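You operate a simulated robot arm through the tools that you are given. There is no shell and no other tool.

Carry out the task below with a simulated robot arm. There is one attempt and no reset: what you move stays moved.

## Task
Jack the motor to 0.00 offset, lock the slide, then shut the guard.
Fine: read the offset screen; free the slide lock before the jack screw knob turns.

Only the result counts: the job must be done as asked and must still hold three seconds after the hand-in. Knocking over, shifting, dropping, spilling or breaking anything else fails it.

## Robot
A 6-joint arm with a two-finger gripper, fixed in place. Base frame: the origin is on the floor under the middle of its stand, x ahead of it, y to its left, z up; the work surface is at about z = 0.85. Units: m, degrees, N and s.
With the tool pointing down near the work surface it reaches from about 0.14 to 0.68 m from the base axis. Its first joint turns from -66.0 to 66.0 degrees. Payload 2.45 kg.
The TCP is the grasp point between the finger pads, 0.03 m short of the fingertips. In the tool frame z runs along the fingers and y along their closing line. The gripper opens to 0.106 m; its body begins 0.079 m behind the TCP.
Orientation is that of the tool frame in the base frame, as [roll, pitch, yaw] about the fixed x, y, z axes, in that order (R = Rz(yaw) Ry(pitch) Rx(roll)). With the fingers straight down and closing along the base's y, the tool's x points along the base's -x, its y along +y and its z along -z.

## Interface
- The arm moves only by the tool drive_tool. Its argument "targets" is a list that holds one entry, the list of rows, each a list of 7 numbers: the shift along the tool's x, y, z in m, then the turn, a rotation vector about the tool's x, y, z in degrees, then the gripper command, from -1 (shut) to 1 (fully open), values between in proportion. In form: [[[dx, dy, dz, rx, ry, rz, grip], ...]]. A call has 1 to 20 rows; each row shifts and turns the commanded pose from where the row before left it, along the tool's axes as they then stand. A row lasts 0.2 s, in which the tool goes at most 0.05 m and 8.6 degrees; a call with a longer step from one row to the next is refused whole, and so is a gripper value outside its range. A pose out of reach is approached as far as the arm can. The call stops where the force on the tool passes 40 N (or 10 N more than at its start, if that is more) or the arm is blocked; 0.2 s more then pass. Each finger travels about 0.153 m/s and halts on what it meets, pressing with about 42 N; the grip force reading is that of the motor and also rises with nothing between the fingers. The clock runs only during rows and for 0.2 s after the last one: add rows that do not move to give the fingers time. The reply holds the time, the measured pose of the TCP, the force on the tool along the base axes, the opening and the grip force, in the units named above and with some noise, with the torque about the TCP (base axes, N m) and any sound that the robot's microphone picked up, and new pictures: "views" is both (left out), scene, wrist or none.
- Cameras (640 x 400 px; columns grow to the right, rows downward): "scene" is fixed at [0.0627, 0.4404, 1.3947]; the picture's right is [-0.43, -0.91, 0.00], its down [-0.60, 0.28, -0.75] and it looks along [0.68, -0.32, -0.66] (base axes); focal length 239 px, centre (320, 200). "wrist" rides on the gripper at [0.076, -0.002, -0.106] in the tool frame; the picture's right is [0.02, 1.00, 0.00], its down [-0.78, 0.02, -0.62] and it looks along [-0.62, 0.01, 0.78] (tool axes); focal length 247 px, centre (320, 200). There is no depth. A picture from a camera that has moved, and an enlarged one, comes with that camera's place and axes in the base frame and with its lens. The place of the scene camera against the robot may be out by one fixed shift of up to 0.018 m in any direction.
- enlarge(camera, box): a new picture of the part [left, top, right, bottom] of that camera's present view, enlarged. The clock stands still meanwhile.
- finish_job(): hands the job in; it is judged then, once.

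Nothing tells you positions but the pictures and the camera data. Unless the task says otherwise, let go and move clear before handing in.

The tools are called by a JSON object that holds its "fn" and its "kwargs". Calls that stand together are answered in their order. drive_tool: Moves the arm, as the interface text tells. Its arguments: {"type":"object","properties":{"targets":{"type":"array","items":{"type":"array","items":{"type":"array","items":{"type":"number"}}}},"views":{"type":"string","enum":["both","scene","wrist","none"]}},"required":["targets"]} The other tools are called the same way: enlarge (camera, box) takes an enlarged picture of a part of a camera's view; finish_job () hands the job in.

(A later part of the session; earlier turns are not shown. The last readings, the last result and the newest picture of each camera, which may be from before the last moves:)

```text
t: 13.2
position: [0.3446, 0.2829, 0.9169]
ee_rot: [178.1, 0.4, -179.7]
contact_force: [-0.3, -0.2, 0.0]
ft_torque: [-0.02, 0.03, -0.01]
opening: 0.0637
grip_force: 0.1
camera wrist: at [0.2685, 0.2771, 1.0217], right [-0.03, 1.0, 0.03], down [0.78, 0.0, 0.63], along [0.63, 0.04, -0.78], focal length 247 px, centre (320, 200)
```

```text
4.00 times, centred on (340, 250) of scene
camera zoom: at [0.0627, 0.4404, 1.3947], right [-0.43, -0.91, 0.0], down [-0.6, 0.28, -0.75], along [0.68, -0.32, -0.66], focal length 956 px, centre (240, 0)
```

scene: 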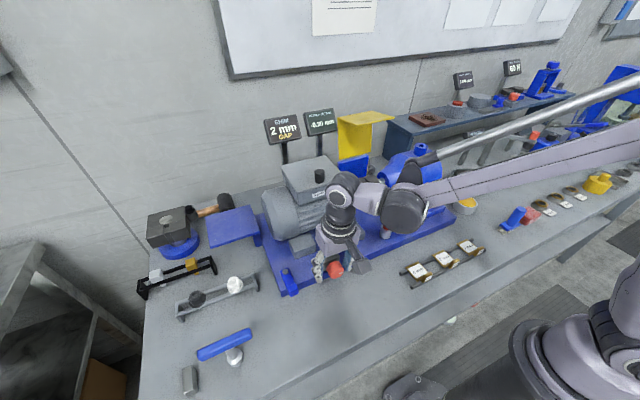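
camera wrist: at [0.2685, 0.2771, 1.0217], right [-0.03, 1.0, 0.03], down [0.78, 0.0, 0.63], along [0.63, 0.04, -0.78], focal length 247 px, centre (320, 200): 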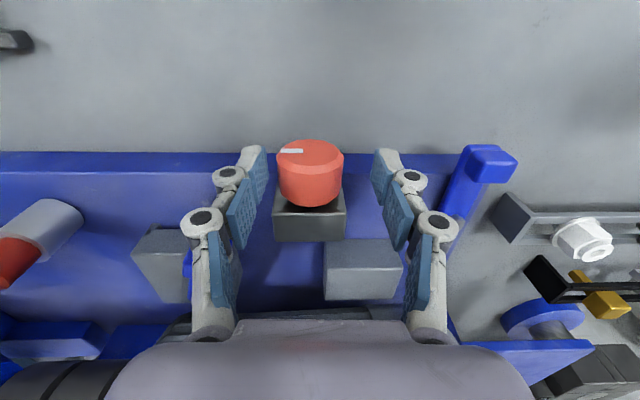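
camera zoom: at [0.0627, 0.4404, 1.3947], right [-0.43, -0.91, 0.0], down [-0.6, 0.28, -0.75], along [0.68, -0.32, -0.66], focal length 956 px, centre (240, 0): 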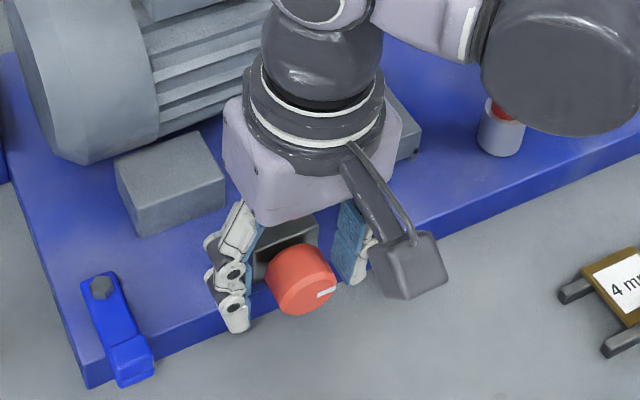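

The knob sits between the open pads but a little to the right side (y about 0.277), and the tool is rolled about 2° off. I'll correct both and go down to the grip height.

{"fn": "drive_tool", "kwargs": {"targets": [[[0, -0.006, 0, 1.9, 0, 0, 0.2], [0, 0, 0.009, 0, 0, 0, 0.2], [0, 0, 0, 0, 0, 0, 0.2]]], "views": "wrist"}}

{"fn": "enlarge", "kwargs": {"camera": "wrist", "box": [200, 60, 440, 260]}}

```text
t: 14.1
position: [0.3454, 0.2769, 0.9078]
ee_rot: [-180.0, 0.4, -179.9]
contact_force: [0.5, -0.3, -0.6]
ft_torque: [0.0, -0.01, 0.03]
opening: 0.0639
grip_force: 0.0
camera wrist: at [0.2685, 0.2741, 1.0131], right [-0.03, 1.0, 0.0], down [0.78, 0.02, 0.63], along [0.63, 0.02, -0.78], focal length 247 px, centre (320, 200)
```

wrist: 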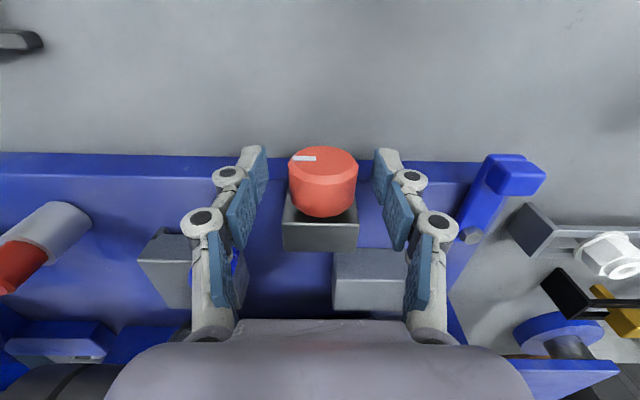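

```text
2.00 times, centred on (320, 160) of wrist
camera zoom: at [0.2685, 0.2741, 1.0131], right [-0.03, 1.0, 0.0], down [0.78, 0.02, 0.63], along [0.63, 0.02, -0.78], focal length 494 px, centre (320, 280)
```

zoom: 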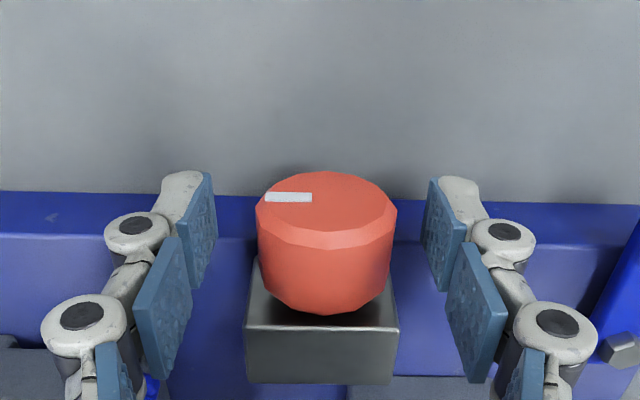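

The knob is centred between the pads. I'll descend a little further and close on it.

{"fn": "drive_tool", "kwargs": {"targets": [[[0, 0.0005, 0.007, 0, 0, 0, 0.2], [0, 0, 0, 0, 0, 0, -1], [0, 0, 0, 0, 0, 0, -1], [0, 0, 0, 0, 0, 0, -1]]], "views": "both"}}

{"fn": "enlarge", "kwargs": {"camera": "wrist", "box": [200, 60, 440, 260]}}

{"fn": "enlarge", "kwargs": {"camera": "scene", "box": [260, 90, 360, 150]}}

```text
t: 15.1
position: [0.3465, 0.2778, 0.901]
ee_rot: [179.8, 0.3, -179.7]
contact_force: [0.7, 8.1, -13.5]
ft_torque: [0.01, -0.17, -0.26]
opening: 0.0363
grip_force: 44.8
camera wrist: at [0.2686, 0.2754, 1.006], right [-0.03, 1.0, 0.0], down [0.78, 0.02, 0.63], along [0.63, 0.02, -0.78], focal length 247 px, centre (320, 200)
```

scene: 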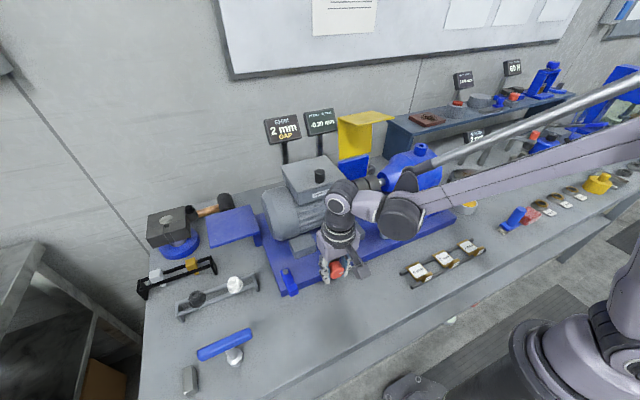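
wrist: 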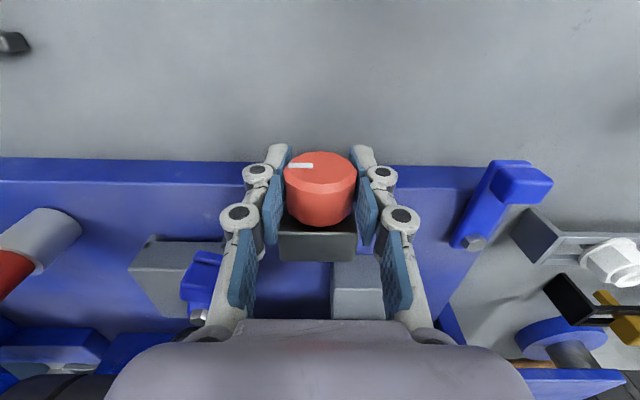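

```text
2.00 times, centred on (320, 160) of wrist
camera zoom: at [0.2686, 0.2754, 1.006], right [-0.03, 1.0, 0.0], down [0.78, 0.02, 0.63], along [0.63, 0.02, -0.78], focal length 494 px, centre (320, 280)
```

zoom: 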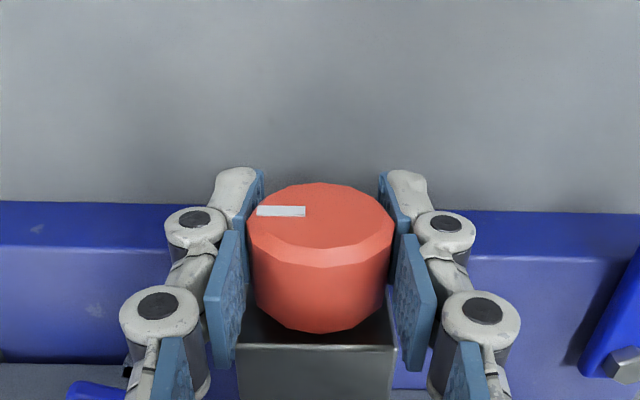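

```text
6.40 times, centred on (310, 120) of scene
camera zoom: at [0.0628, 0.4407, 1.3946], right [-0.43, -0.91, 0.0], down [-0.6, 0.28, -0.75], along [0.68, -0.32, -0.66], focal length 1529 px, centre (384, 712)
```

zoom: 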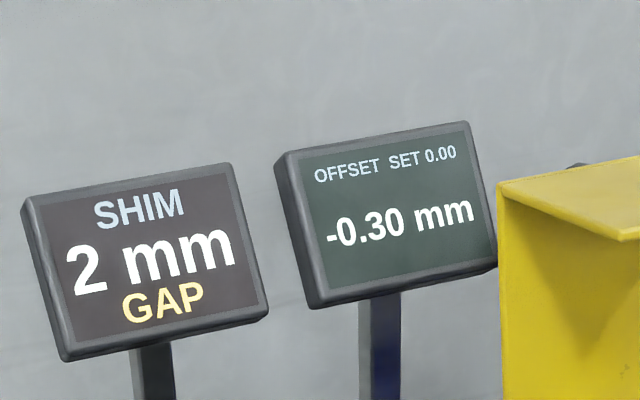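

Both pads hold the knob and the screen reads -0.30 mm clearly. I'll turn the knob 12° one way as a test and read the screen.

{"fn": "drive_tool", "kwargs": {"targets": [[[0, 0.0004, 0, 4, 0, 0, -1], [0, 0.0004, 0, 4, 0, 0, -1], [0, 0.0004, 0, 4, 0, 0, -1], [0, 0, 0, 0, 0, 0, -1]]], "views": "wrist"}}

{"fn": "enlarge", "kwargs": {"camera": "wrist", "box": [200, 60, 440, 260]}}

{"fn": "enlarge", "kwargs": {"camera": "scene", "box": [260, 90, 360, 150]}}

```text
t: 16.1
position: [0.3445, 0.2782, 0.9015]
ee_rot: [-167.9, 0.5, -179.7]
contact_force: [1.6, 1.8, -18.1]
ft_torque: [0.01, 0.16, 0.24]
opening: 0.0362
grip_force: 45.2
camera wrist: at [0.2686, 0.298, 1.004], right [-0.02, 0.98, -0.21], down [0.78, 0.15, 0.61], along [0.63, -0.15, -0.76], focal length 247 px, centre (320, 200)
```

wrist: 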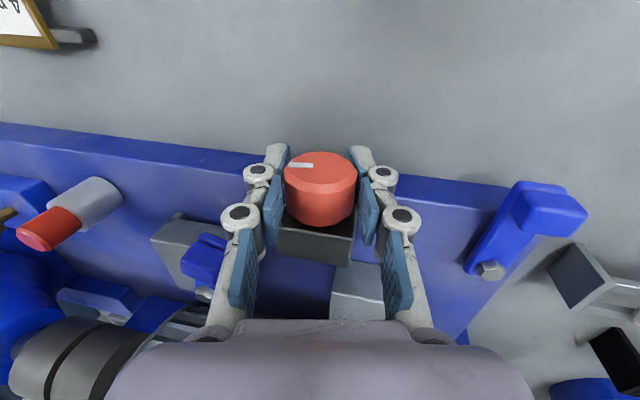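

```text
2.00 times, centred on (320, 160) of wrist
camera zoom: at [0.2686, 0.298, 1.004], right [-0.02, 0.98, -0.21], down [0.78, 0.15, 0.61], along [0.63, -0.15, -0.76], focal length 494 px, centre (320, 280)
```

zoom: 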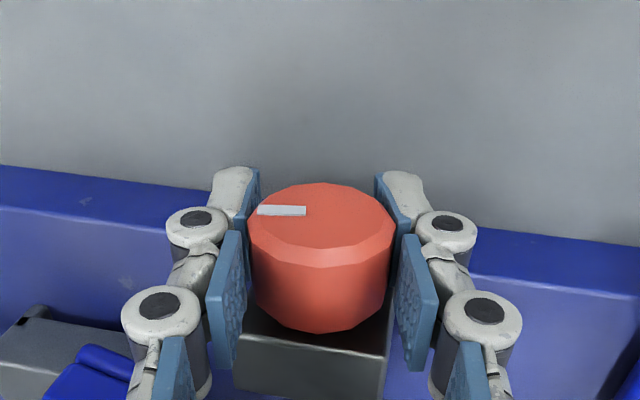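

```text
6.40 times, centred on (310, 120) of scene
camera zoom: at [0.0629, 0.4406, 1.3946], right [-0.43, -0.91, 0.0], down [-0.6, 0.28, -0.75], along [0.68, -0.32, -0.66], focal length 1529 px, centre (384, 712)
```

zoom: 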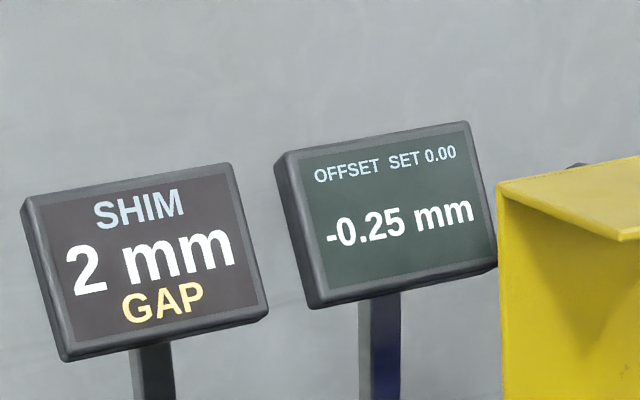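

The knob turns with the tool and the offset moved from -0.30 to -0.25 mm for 12°, so about 72° in total is needed in this direction. I'll continue another 20°.

{"fn": "drive_tool", "kwargs": {"targets": [[[0, 0.0004, 0, 4, 0, 0, -1], [0, 0.0004, 0, 4, 0, 0, -1], [0, 0.0004, 0, 4, 0, 0, -1], [0, 0.0004, 0, 4, 0, 0, -1], [0, 0.0004, 0, 4, 0, 0, -1], [0, 0, 0, 0, 0, 0, -1]]], "views": "both"}}

{"fn": "enlarge", "kwargs": {"camera": "wrist", "box": [200, 60, 440, 260]}}

{"fn": "enlarge", "kwargs": {"camera": "scene", "box": [260, 90, 360, 150]}}

{"fn": "enlarge", "kwargs": {"camera": "scene", "box": [250, 180, 410, 310]}}

```text
t: 17.4
position: [0.3455, 0.2796, 0.9012]
ee_rot: [-147.9, 0.4, -179.9]
contact_force: [-0.9, -19.5, -0.3]
ft_torque: [-0.01, 0.18, 0.26]
opening: 0.0362
grip_force: 45.2
camera wrist: at [0.2687, 0.3336, 0.9907], right [-0.02, 0.85, -0.53], down [0.78, 0.35, 0.52], along [0.63, -0.4, -0.67], focal length 247 px, centre (320, 200)
```

scene: 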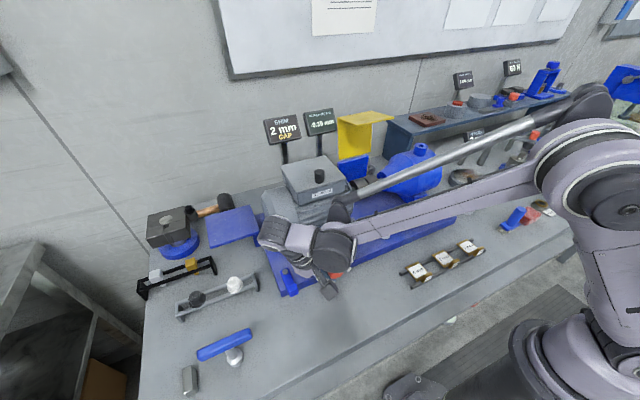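
wrist: 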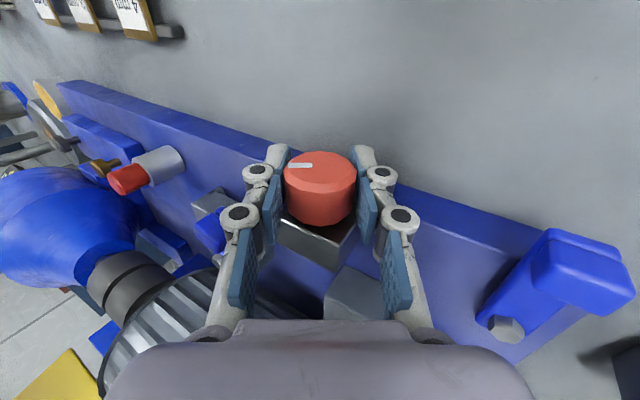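

```text
2.00 times, centred on (320, 160) of wrist
camera zoom: at [0.2687, 0.3336, 0.9907], right [-0.02, 0.85, -0.53], down [0.78, 0.35, 0.52], along [0.63, -0.4, -0.67], focal length 494 px, centre (320, 280)
```

zoom: 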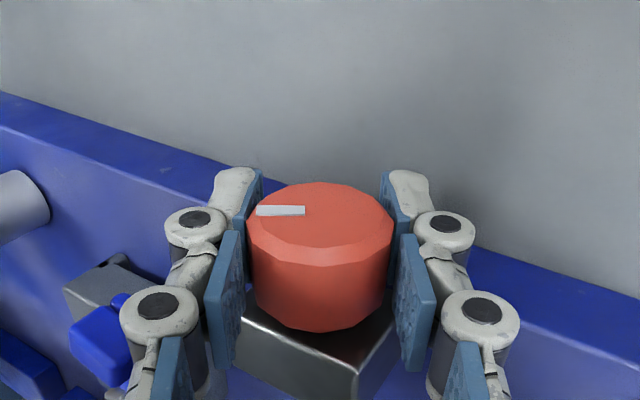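

```text
6.40 times, centred on (310, 120) of scene
camera zoom: at [0.0627, 0.4399, 1.3949], right [-0.43, -0.91, 0.0], down [-0.6, 0.28, -0.75], along [0.68, -0.32, -0.66], focal length 1529 px, centre (384, 712)
```

zoom: 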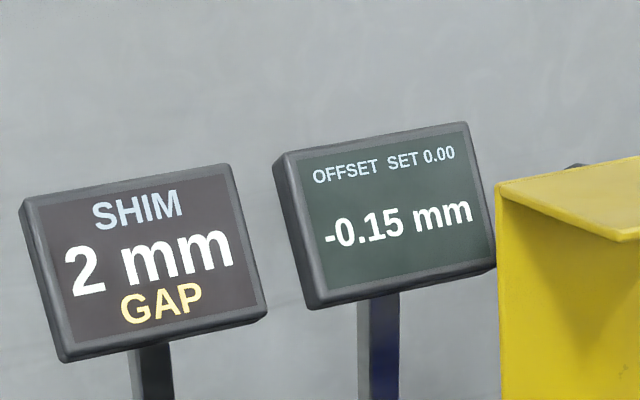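

```text
3.08 times, centred on (330, 245) of scene
camera zoom: at [0.0627, 0.4399, 1.3949], right [-0.43, -0.91, 0.0], down [-0.6, 0.28, -0.75], along [0.68, -0.32, -0.66], focal length 735 px, centre (289, 62)
```

zoom: 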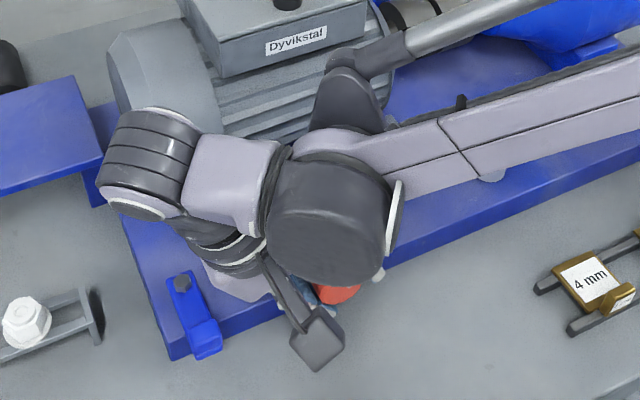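

The offset is now -0.15 mm, i.e. about 0.005 mm per degree, so roughly 30° more. The tool is tilted 32°, so I'll open slightly, check that the reading holds, and swing back for a second bite.

{"fn": "drive_tool", "kwargs": {"targets": [[[0, -0.0015, 0, 0, 0, 0, -1], [0, 0, 0, 0, 0, 0, -0.13], [0, 0, 0, 0, 0, 0, -0.13]]], "views": "wrist"}}

{"fn": "enlarge", "kwargs": {"camera": "wrist", "box": [200, 60, 440, 260]}}

{"fn": "enlarge", "kwargs": {"camera": "scene", "box": [260, 90, 360, 150]}}

```text
t: 18.2
position: [0.3449, 0.2797, 0.9005]
ee_rot: [-148.1, 0.3, -179.7]
contact_force: [-0.9, 0.2, -0.4]
ft_torque: [0.0, -0.03, 0.02]
opening: 0.0462
grip_force: 0.0
camera wrist: at [0.2683, 0.3334, 0.9909], right [-0.02, 0.85, -0.53], down [0.78, 0.35, 0.52], along [0.63, -0.4, -0.67], focal length 247 px, centre (320, 200)
```

wrist: 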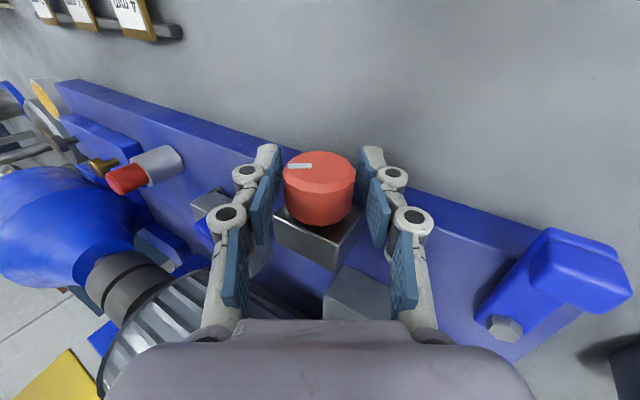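

```text
2.00 times, centred on (320, 160) of wrist
camera zoom: at [0.2683, 0.3334, 0.9909], right [-0.02, 0.85, -0.53], down [0.78, 0.35, 0.52], along [0.63, -0.4, -0.67], focal length 494 px, centre (320, 280)
```

zoom: 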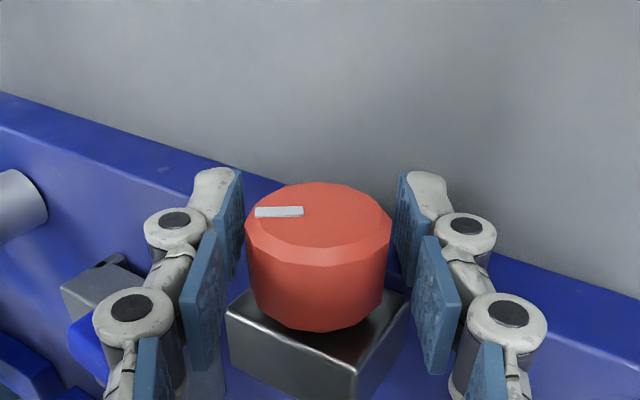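

```text
6.40 times, centred on (310, 120) of scene
camera zoom: at [0.0627, 0.4404, 1.3947], right [-0.43, -0.91, 0.0], down [-0.6, 0.28, -0.75], along [0.68, -0.32, -0.66], focal length 1529 px, centre (384, 712)
```

zoom: 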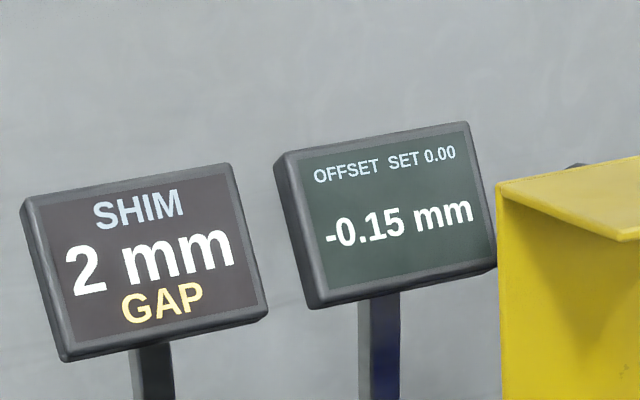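

The reading holds at -0.15 mm with the knob released and still centred between the pads. I'll swing the open fingers back to vertical and grip again.

{"fn": "drive_tool", "kwargs": {"targets": [[[0, -0.001, 0, -8, 0, 0, -0.13], [0, -0.0005, 0, -8, 0, 0, -0.13], [0, -0.0003, 0, -8, 0, 0, -0.13], [0, -0.0003, 0, -8, 0, 0, -0.13], [0, 0, 0, 0, 0, 0, -0.13]]], "views": "wrist"}}

{"fn": "enlarge", "kwargs": {"camera": "wrist", "box": [200, 60, 440, 260]}}

{"fn": "enlarge", "kwargs": {"camera": "scene", "box": [260, 90, 360, 150]}}

```text
t: 19.4
position: [0.345, 0.2766, 0.9022]
ee_rot: [179.8, 0.4, -179.8]
contact_force: [-1.0, -0.4, 0.2]
ft_torque: [0.05, -0.03, 0.04]
opening: 0.0459
grip_force: 0.1
camera wrist: at [0.2685, 0.2743, 1.0069], right [-0.03, 1.0, 0.0], down [0.78, 0.02, 0.63], along [0.63, 0.02, -0.78], focal length 247 px, centre (320, 200)
```

wrist: 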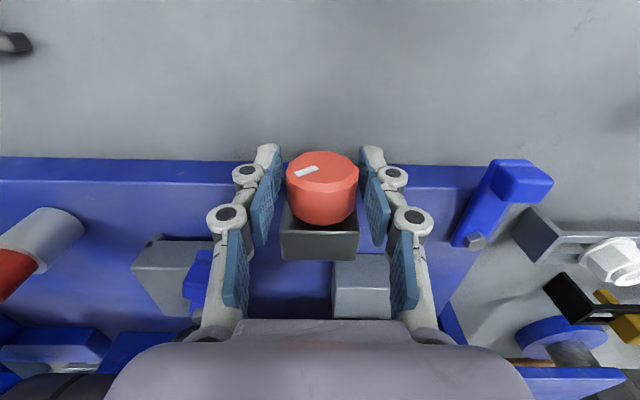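

```text
2.00 times, centred on (320, 160) of wrist
camera zoom: at [0.2685, 0.2743, 1.0069], right [-0.03, 1.0, 0.0], down [0.78, 0.02, 0.63], along [0.63, 0.02, -0.78], focal length 494 px, centre (320, 280)
```

zoom: 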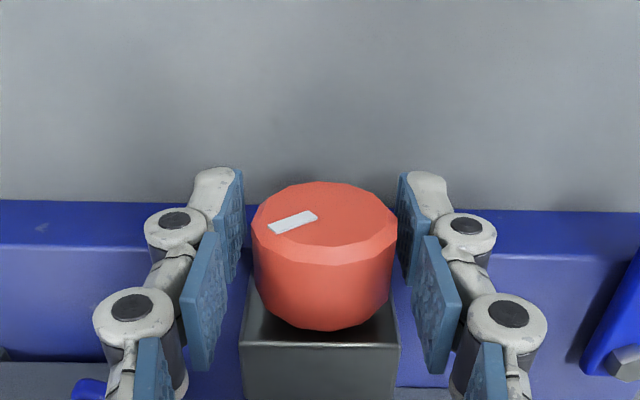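

```text
6.40 times, centred on (310, 120) of scene
camera zoom: at [0.0627, 0.4404, 1.3947], right [-0.43, -0.91, 0.0], down [-0.6, 0.28, -0.75], along [0.68, -0.32, -0.66], focal length 1529 px, centre (384, 712)
```

zoom: 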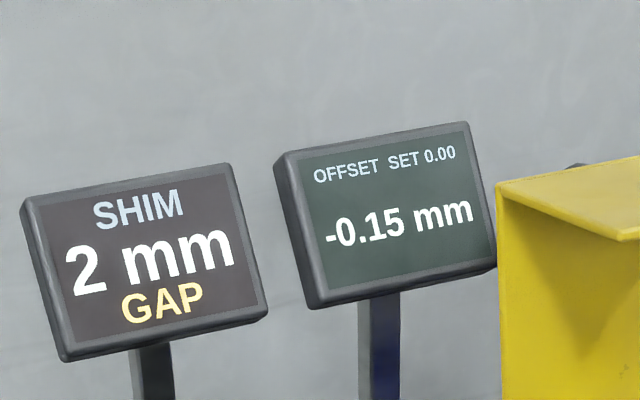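

The knob is held at -0.15 mm and about 1 mm off centre. I'll centre, grip again and turn 24°, then read the screen before the fine part.

{"fn": "drive_tool", "kwargs": {"targets": [[[0, 0.0012, 0.003, 0, 0, 0, -0.13], [0, 0, 0, 0, 0, 0, -1], [0, 0, 0, 0, 0, 0, -1], [0, 0.0001, 0, 4, 0, 0, -1], [0, 0.0001, 0, 4, 0, 0, -1], [0, 0.0001, 0, 4, 0, 0, -1], [0, 0.0001, 0, 4, 0, 0, -1], [0, 0.0001, 0, 4, 0, 0, -1], [0, 0.0001, 0, 4, 0, 0, -1], [0, 0, 0, 0, 0, 0, -1]]], "views": "wrist"}}

{"fn": "enlarge", "kwargs": {"camera": "wrist", "box": [200, 60, 440, 260]}}

{"fn": "enlarge", "kwargs": {"camera": "scene", "box": [260, 90, 360, 150]}}

```text
t: 21.6
position: [0.3452, 0.2779, 0.9001]
ee_rot: [-155.8, 0.5, -179.9]
contact_force: [3.8, -16.3, -14.6]
ft_torque: [0.01, 0.09, 0.67]
opening: 0.035
grip_force: 44.8
camera wrist: at [0.269, 0.3192, 0.9954], right [-0.02, 0.91, -0.41], down [0.78, 0.27, 0.57], along [0.63, -0.31, -0.72], focal length 247 px, centre (320, 200)
```

wrist: 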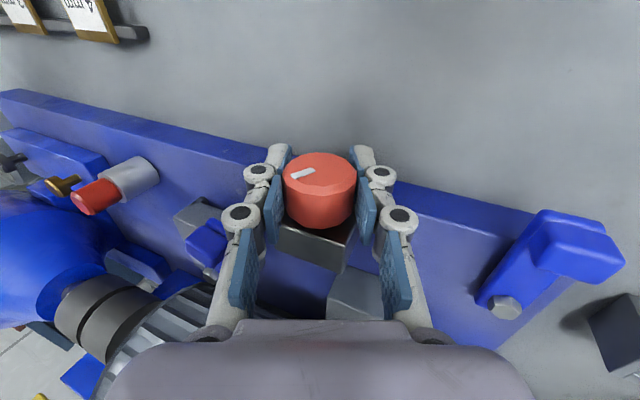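

```text
2.00 times, centred on (320, 160) of wrist
camera zoom: at [0.269, 0.3192, 0.9954], right [-0.02, 0.91, -0.41], down [0.78, 0.27, 0.57], along [0.63, -0.31, -0.72], focal length 494 px, centre (320, 280)
```

zoom: 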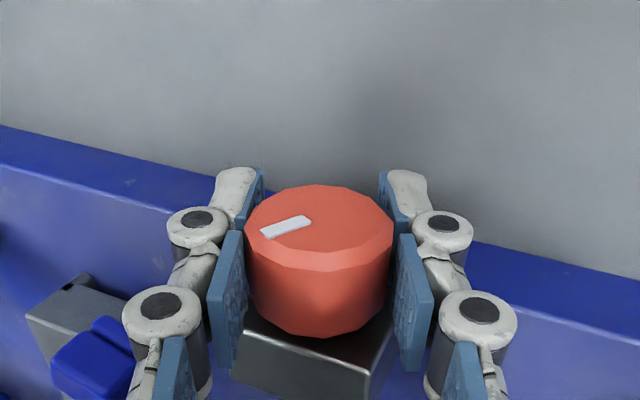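

```text
6.40 times, centred on (310, 120) of scene
camera zoom: at [0.063, 0.4401, 1.3948], right [-0.43, -0.91, 0.0], down [-0.6, 0.28, -0.75], along [0.68, -0.32, -0.66], focal length 1529 px, centre (384, 712)
```

zoom: 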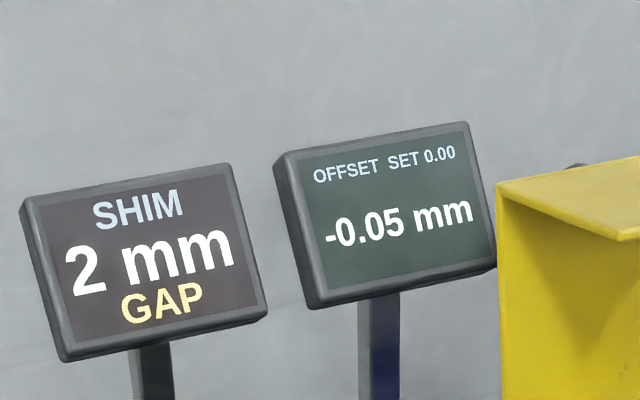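

Now -0.05 mm. I'll turn another 4° and read, as the display may move in steps.

{"fn": "drive_tool", "kwargs": {"targets": [[[0, 0, 0, 2, 0, 0, -1], [0, 0, 0, 2, 0, 0, -1], [0, 0, 0, 0, 0, 0, -1]]], "views": "none"}}

{"fn": "enlarge", "kwargs": {"camera": "scene", "box": [260, 90, 360, 150]}}

{"fn": "enlarge", "kwargs": {"camera": "wrist", "box": [200, 60, 440, 260]}}

```text
t: 22.4
position: [0.346, 0.2773, 0.9001]
ee_rot: [-151.9, 0.4, -179.9]
contact_force: [5.2, -21.3, -12.4]
ft_torque: [-0.01, 0.21, 0.25]
opening: 0.0352
grip_force: 44.9
```

```text
6.40 times, centred on (310, 120) of scene
camera zoom: at [0.063, 0.44, 1.3949], right [-0.43, -0.91, 0.0], down [-0.6, 0.28, -0.75], along [0.68, -0.32, -0.66], focal length 1529 px, centre (384, 712)
```

zoom: 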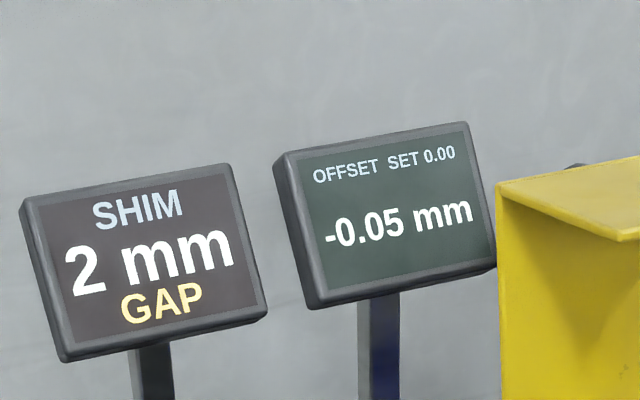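

```text
2.00 times, centred on (320, 160) of wrist
camera zoom: at [0.269, 0.3259, 0.9923], right [-0.02, 0.88, -0.47], down [0.78, 0.31, 0.55], along [0.63, -0.36, -0.69], focal length 494 px, centre (320, 280)
```

zoom: 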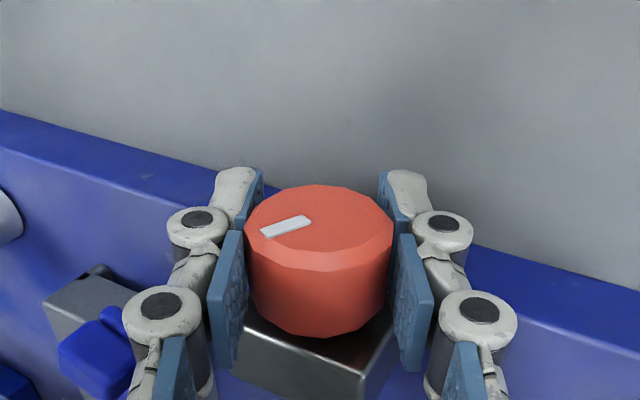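

Still -0.05 mm after 4° more, so the display steps in 0.05 mm (roughly 12° each). I'll keep turning in small increments to find the change to 0.00.

{"fn": "drive_tool", "kwargs": {"targets": [[[0, -0.0008, 0, 2, 0, 0, -1], [0, 0, 0, 2, 0, 0, -1], [0, 0, 0, 2, 0, 0, -1], [0, 0, 0, 0, 0, 0, -1]]], "views": "none"}}

{"fn": "enlarge", "kwargs": {"camera": "scene", "box": [260, 90, 360, 150]}}

{"fn": "enlarge", "kwargs": {"camera": "wrist", "box": [200, 60, 440, 260]}}

{"fn": "enlarge", "kwargs": {"camera": "scene", "box": [250, 180, 410, 310]}}

```text
t: 23.4
position: [0.3466, 0.278, 0.8995]
ee_rot: [-145.9, 0.4, -179.8]
contact_force: [6.5, -19.3, -13.0]
ft_torque: [0.02, 0.19, -0.22]
opening: 0.0351
grip_force: 45.0
```

```text
6.40 times, centred on (310, 120) of scene
camera zoom: at [0.063, 0.44, 1.3948], right [-0.43, -0.91, 0.0], down [-0.6, 0.28, -0.75], along [0.68, -0.32, -0.66], focal length 1529 px, centre (384, 712)
```

zoom: 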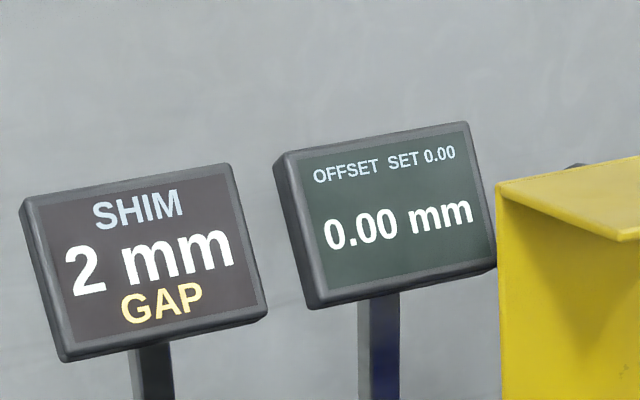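

```text
2.00 times, centred on (320, 160) of wrist
camera zoom: at [0.2689, 0.3352, 0.9869], right [-0.02, 0.83, -0.56], down [0.78, 0.36, 0.51], along [0.63, -0.42, -0.65], focal length 494 px, centre (320, 280)
```

zoom: 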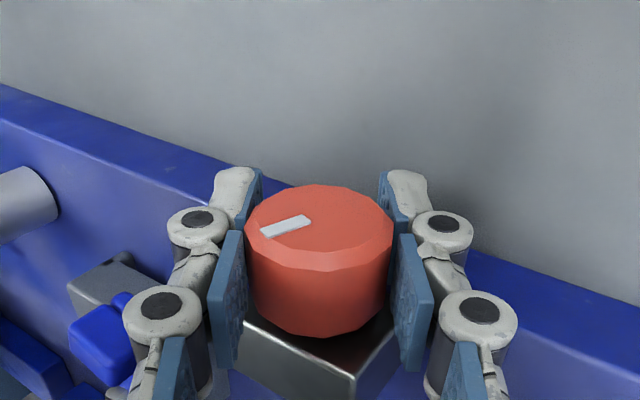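

```text
3.08 times, centred on (330, 245) of scene
camera zoom: at [0.063, 0.44, 1.3948], right [-0.43, -0.91, 0.0], down [-0.6, 0.28, -0.75], along [0.68, -0.32, -0.66], focal length 735 px, centre (289, 62)
```

zoom: 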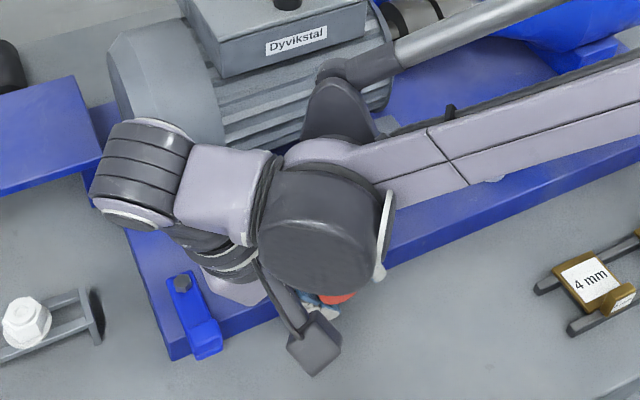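

The screen reads 0.00 mm. I'll nudge 3° more to sit nearer the middle of that step, then check the reading before letting go.

{"fn": "drive_tool", "kwargs": {"targets": [[[0, -0.0003, 0, 1.5, 0, 0, -1], [0, 0, 0, 1.5, 0, 0, -1], [0, 0, 0, 0, 0, 0, -1]]], "views": "none"}}

{"fn": "enlarge", "kwargs": {"camera": "scene", "box": [260, 90, 360, 150]}}

```text
t: 24.2
position: [0.3466, 0.2768, 0.898]
ee_rot: [-145.3, 0.2, -179.4]
contact_force: [-31.5, 1.7, -20.1]
ft_torque: [-0.08, -0.35, 0.16]
opening: 0.0359
grip_force: 44.6
out of reach, approached as far as the arm can: row 1
```

```text
6.40 times, centred on (310, 120) of scene
camera zoom: at [0.0621, 0.4406, 1.3947], right [-0.43, -0.91, 0.0], down [-0.6, 0.28, -0.75], along [0.68, -0.32, -0.66], focal length 1529 px, centre (384, 712)
```

zoom: 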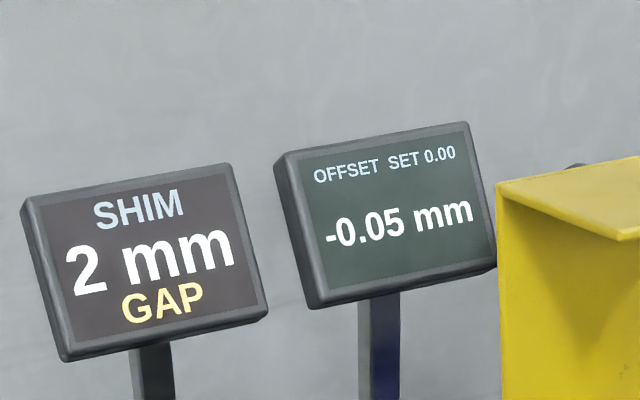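

That last pose was at the arm's reach limit, the pull went sideways and the reading fell back to -0.05 mm. I'll let go slightly here, then return to vertical and take a third bite.

{"fn": "drive_tool", "kwargs": {"targets": [[[0, 0, 0, 0, 0, 0, -0.13], [0, 0, 0, 0, 0, 0, -0.13]]], "views": "both"}}

{"fn": "enlarge", "kwargs": {"camera": "wrist", "box": [200, 60, 440, 260]}}

{"fn": "enlarge", "kwargs": {"camera": "scene", "box": [260, 90, 360, 150]}}

```text
t: 24.9
position: [0.3482, 0.273, 0.8999]
ee_rot: [-145.0, 0.5, -179.7]
contact_force: [-17.6, -5.1, -5.3]
ft_torque: [-0.32, 0.62, 0.03]
opening: 0.0457
grip_force: 0.1
camera wrist: at [0.2711, 0.3331, 0.9859], right [-0.02, 0.82, -0.57], down [0.78, 0.38, 0.51], along [0.63, -0.43, -0.64], focal length 247 px, centre (320, 200)
```

scene: 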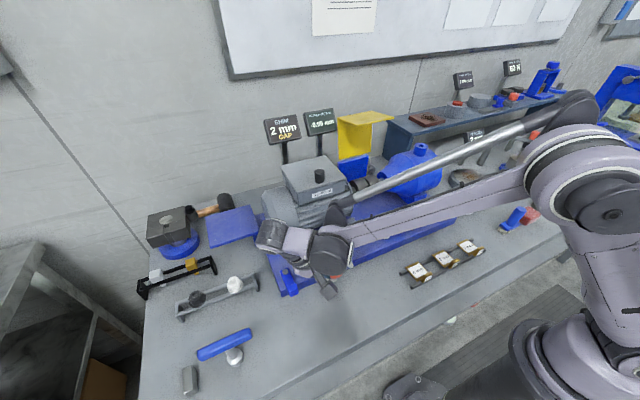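
wrist: 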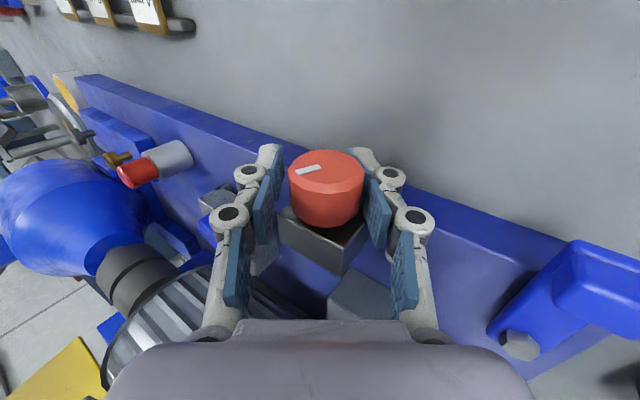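

```text
2.00 times, centred on (320, 160) of wrist
camera zoom: at [0.2711, 0.3331, 0.9859], right [-0.02, 0.82, -0.57], down [0.78, 0.38, 0.51], along [0.63, -0.43, -0.64], focal length 494 px, centre (320, 280)
```

zoom: 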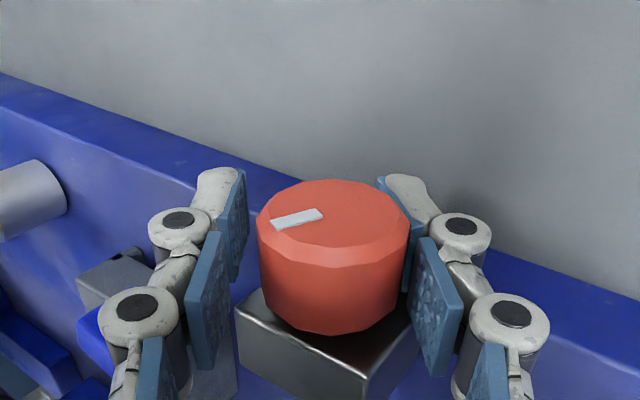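

```text
6.40 times, centred on (310, 120) of scene
camera zoom: at [0.0623, 0.4403, 1.3948], right [-0.43, -0.91, 0.0], down [-0.6, 0.28, -0.75], along [0.68, -0.32, -0.66], focal length 1529 px, centre (384, 712)
```

zoom: 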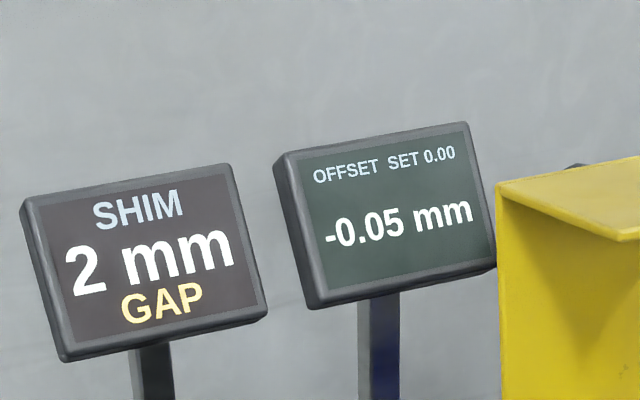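

The fingers are off-centre now, with one pad touching the knob. I'll ease sideways and back, then rotate to vertical.

{"fn": "drive_tool", "kwargs": {"targets": [[[0.002, 0.003, -0.002, -2, 0, 0, -0.13], [0, 0, 0, 0, 0, 0, -0.13]]], "views": "wrist"}}

{"fn": "enlarge", "kwargs": {"camera": "wrist", "box": [200, 60, 440, 260]}}

{"fn": "enlarge", "kwargs": {"camera": "scene", "box": [260, 90, 360, 150]}}

```text
t: 25.4
position: [0.3481, 0.2781, 0.8993]
ee_rot: [-145.4, 0.7, -179.8]
contact_force: [-4.1, -3.0, -0.6]
ft_torque: [-0.12, 0.16, -0.05]
opening: 0.0461
grip_force: 0.0
camera wrist: at [0.2708, 0.3365, 0.986], right [-0.02, 0.82, -0.57], down [0.77, 0.37, 0.51], along [0.63, -0.43, -0.64], focal length 247 px, centre (320, 200)
```

wrist: 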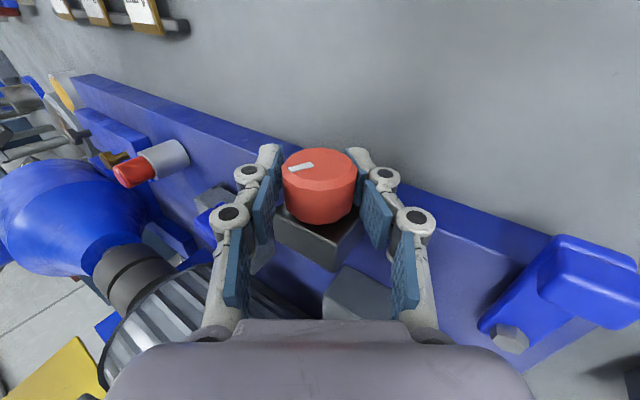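

```text
2.00 times, centred on (320, 160) of wrist
camera zoom: at [0.2708, 0.3365, 0.986], right [-0.02, 0.82, -0.57], down [0.77, 0.37, 0.51], along [0.63, -0.43, -0.64], focal length 494 px, centre (320, 280)
```

zoom: 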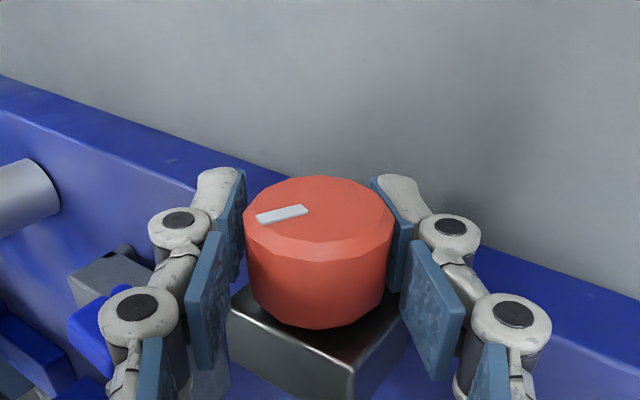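

```text
6.40 times, centred on (310, 120) of scene
camera zoom: at [0.0626, 0.4403, 1.3948], right [-0.43, -0.91, 0.0], down [-0.6, 0.28, -0.75], along [0.68, -0.32, -0.66], focal length 1529 px, centre (384, 712)
```

zoom: 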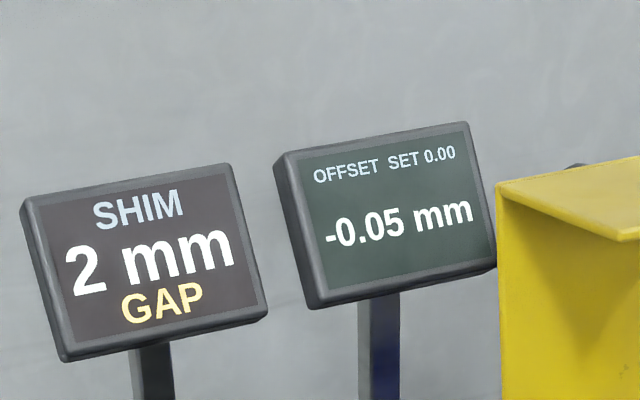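

The lower finger is close to the table/plate edge at this tilt. I'll rotate back to vertical with a slight retreat.

{"fn": "drive_tool", "kwargs": {"targets": [[[0.001, 0, -0.002, -7, 0, 0, -0.13], [0.001, 0, -0.001, -7, 0, 0, -0.13], [0.001, 0, 0, -7, 0, 0, -0.13], [0, 0, 0, -7, 0, 0, -0.13], [0, 0, 0, -7, 0, 0, -0.13], [0, 0, 0, 0, 0, 0, -0.13]]], "views": "wrist"}}

{"fn": "enlarge", "kwargs": {"camera": "wrist", "box": [200, 60, 440, 260]}}

{"fn": "enlarge", "kwargs": {"camera": "scene", "box": [260, 90, 360, 150]}}

```text
t: 26.9
position: [0.3447, 0.2806, 0.9005]
ee_rot: [179.8, 0.4, -179.8]
contact_force: [-0.1, 0.4, -0.7]
ft_torque: [-0.05, 0.02, -0.02]
opening: 0.0461
grip_force: 0.1
camera wrist: at [0.267, 0.2775, 1.0071], right [-0.03, 1.0, 0.0], down [0.78, 0.02, 0.63], along [0.63, 0.02, -0.78], focal length 247 px, centre (320, 200)
```

wrist: 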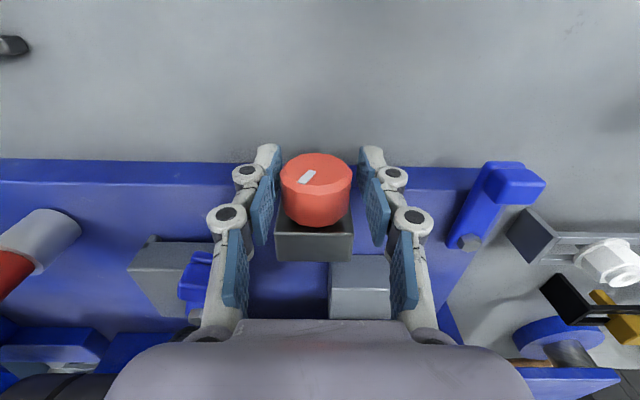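

```text
2.00 times, centred on (320, 160) of wrist
camera zoom: at [0.267, 0.2775, 1.0071], right [-0.03, 1.0, 0.0], down [0.78, 0.02, 0.63], along [0.63, 0.02, -0.78], focal length 494 px, centre (320, 280)
```

zoom: 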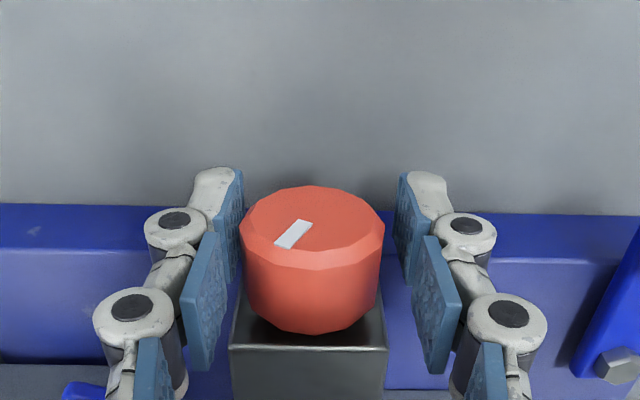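

```text
6.40 times, centred on (310, 120) of scene
camera zoom: at [0.0627, 0.4404, 1.3947], right [-0.43, -0.91, 0.0], down [-0.6, 0.28, -0.75], along [0.68, -0.32, -0.66], focal length 1529 px, centre (384, 712)
```

zoom: 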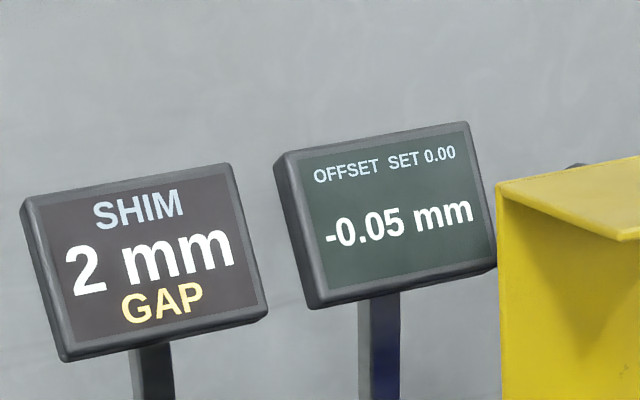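

At vertical again; the screen shows -0.05 mm. I'll recentre, grip and turn 6°, then read.

{"fn": "drive_tool", "kwargs": {"targets": [[[0, -0.0018, 0, 0, 0, 0, -0.13], [0, 0, 0, 0, 0, 0, -0.13], [0, 0, 0, 0, 0, 0, -1], [0, 0, 0, 0, 0, 0, -1], [0, 0, 0, 3, 0, 0, -1], [0, 0, 0, 3, 0, 0, -1], [0, 0, 0, 0, 0, 0, -1]]], "views": "none"}}

{"fn": "enlarge", "kwargs": {"camera": "wrist", "box": [200, 60, 440, 260]}}

{"fn": "enlarge", "kwargs": {"camera": "scene", "box": [260, 90, 360, 150]}}

```text
t: 28.4
position: [0.3439, 0.2787, 0.902]
ee_rot: [-174.0, 0.3, -179.7]
contact_force: [-3.6, -2.6, -27.2]
ft_torque: [-0.04, -0.46, -0.12]
opening: 0.0361
grip_force: 44.9
```

```text
2.00 times, centred on (320, 160) of wrist
camera zoom: at [0.2669, 0.2871, 1.0063], right [-0.02, 0.99, -0.1], down [0.78, 0.08, 0.62], along [0.63, -0.07, -0.78], focal length 494 px, centre (320, 280)
```

zoom: 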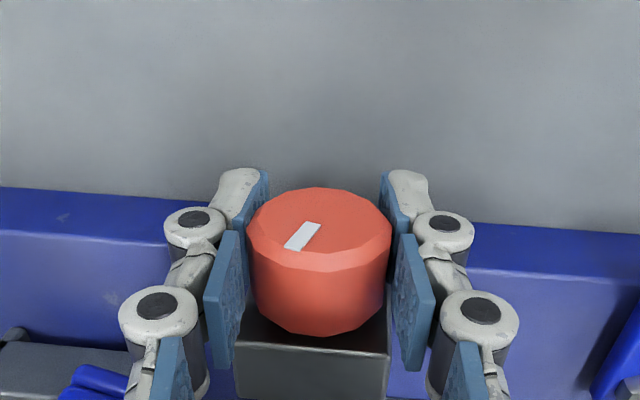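

```text
6.40 times, centred on (310, 120) of scene
camera zoom: at [0.0629, 0.4406, 1.3947], right [-0.43, -0.91, 0.0], down [-0.6, 0.28, -0.75], along [0.68, -0.32, -0.66], focal length 1529 px, centre (384, 712)
```

zoom: 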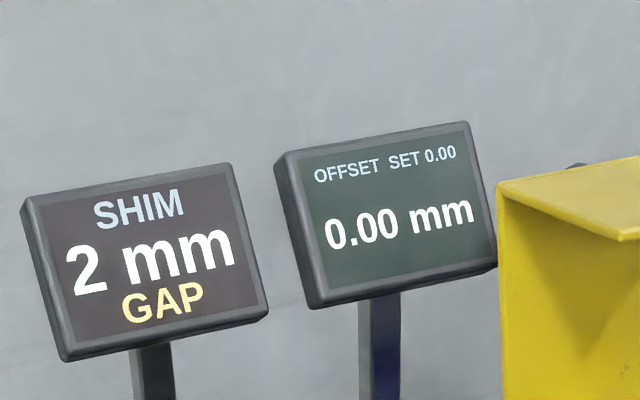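

0.00 mm. To centre within this step I'll go on 4° and check again.

{"fn": "drive_tool", "kwargs": {"targets": [[[0, 0, 0, 2, 0, 0, -1], [0, 0, 0, 2, 0, 0, -1], [0, 0, 0, 0, 0, 0, -1]]], "views": "none"}}

{"fn": "enlarge", "kwargs": {"camera": "scene", "box": [260, 90, 360, 150]}}

```text
t: 29.2
position: [0.3439, 0.2789, 0.9023]
ee_rot: [-169.9, 0.4, -179.8]
contact_force: [-3.9, -0.1, -23.0]
ft_torque: [0.01, 0.57, -0.08]
opening: 0.0363
grip_force: 45.1
```

```text
6.40 times, centred on (310, 120) of scene
camera zoom: at [0.0629, 0.4406, 1.3947], right [-0.43, -0.91, 0.0], down [-0.6, 0.28, -0.75], along [0.68, -0.32, -0.66], focal length 1529 px, centre (384, 712)
```

zoom: 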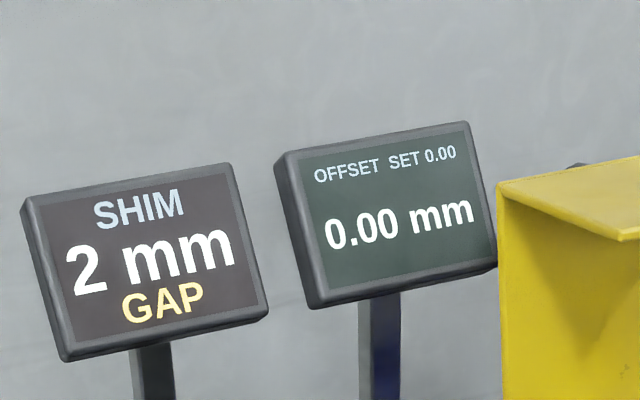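

Still 0.00 mm. Judging by the mark I'm likely still in the lower half of the step, so I'll add 2° and read again.

{"fn": "drive_tool", "kwargs": {"targets": [[[0, 0, 0, 2, 0, 0, -1], [0, 0, 0, 0, 0, 0, -1]]], "views": "none"}}

{"fn": "enlarge", "kwargs": {"camera": "scene", "box": [260, 90, 360, 150]}}

{"fn": "enlarge", "kwargs": {"camera": "wrist", "box": [200, 60, 440, 260]}}

```text
t: 29.9
position: [0.3439, 0.2779, 0.9022]
ee_rot: [-168.0, 0.4, -179.9]
contact_force: [-2.0, -0.9, -24.4]
ft_torque: [-0.02, 0.73, -0.18]
opening: 0.0362
grip_force: 44.7
```

```text
6.40 times, centred on (310, 120) of scene
camera zoom: at [0.0629, 0.4406, 1.3946], right [-0.43, -0.91, 0.0], down [-0.6, 0.28, -0.75], along [0.68, -0.32, -0.66], focal length 1529 px, centre (384, 712)
```

zoom: 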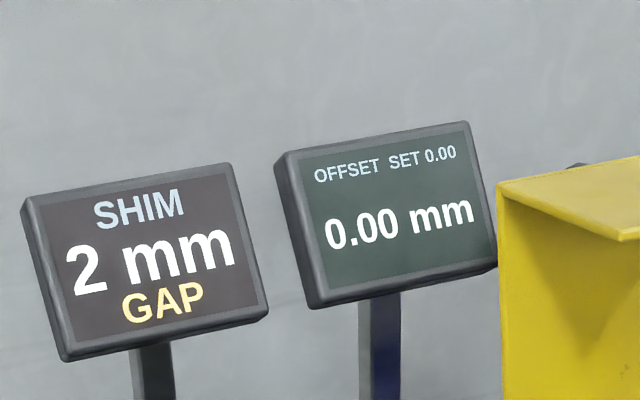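

```text
2.00 times, centred on (320, 160) of wrist
camera zoom: at [0.2668, 0.2983, 1.0049], right [-0.02, 0.98, -0.21], down [0.78, 0.15, 0.61], along [0.63, -0.15, -0.76], focal length 494 px, centre (320, 280)
```

zoom: 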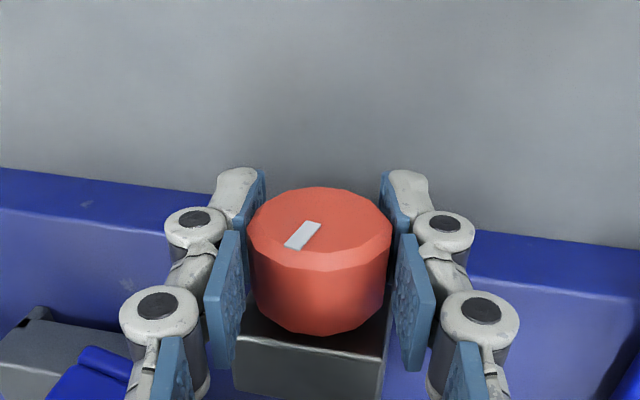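

Still 0.00 mm. I'll probe 3° further to locate the upper edge of the step so I can centre properly.

{"fn": "drive_tool", "kwargs": {"targets": [[[0, 0, 0, 3, 0, 0, -1], [0, 0, 0, 0, 0, 0, -1]]], "views": "none"}}

{"fn": "enlarge", "kwargs": {"camera": "scene", "box": [260, 90, 360, 150]}}

```text
t: 30.4
position: [0.3445, 0.278, 0.9032]
ee_rot: [-165.0, 0.4, -179.7]
contact_force: [-5.0, 3.2, -15.0]
ft_torque: [0.03, 0.22, -0.08]
opening: 0.0361
grip_force: 44.9
```

```text
6.40 times, centred on (310, 120) of scene
camera zoom: at [0.0627, 0.4406, 1.3947], right [-0.43, -0.91, 0.0], down [-0.6, 0.28, -0.75], along [0.68, -0.32, -0.66], focal length 1529 px, centre (384, 712)
```

zoom: 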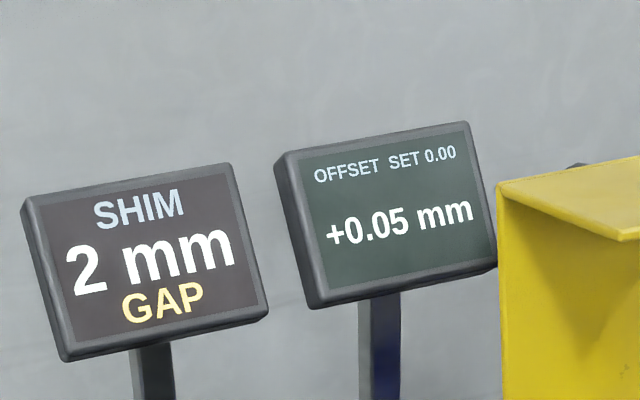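

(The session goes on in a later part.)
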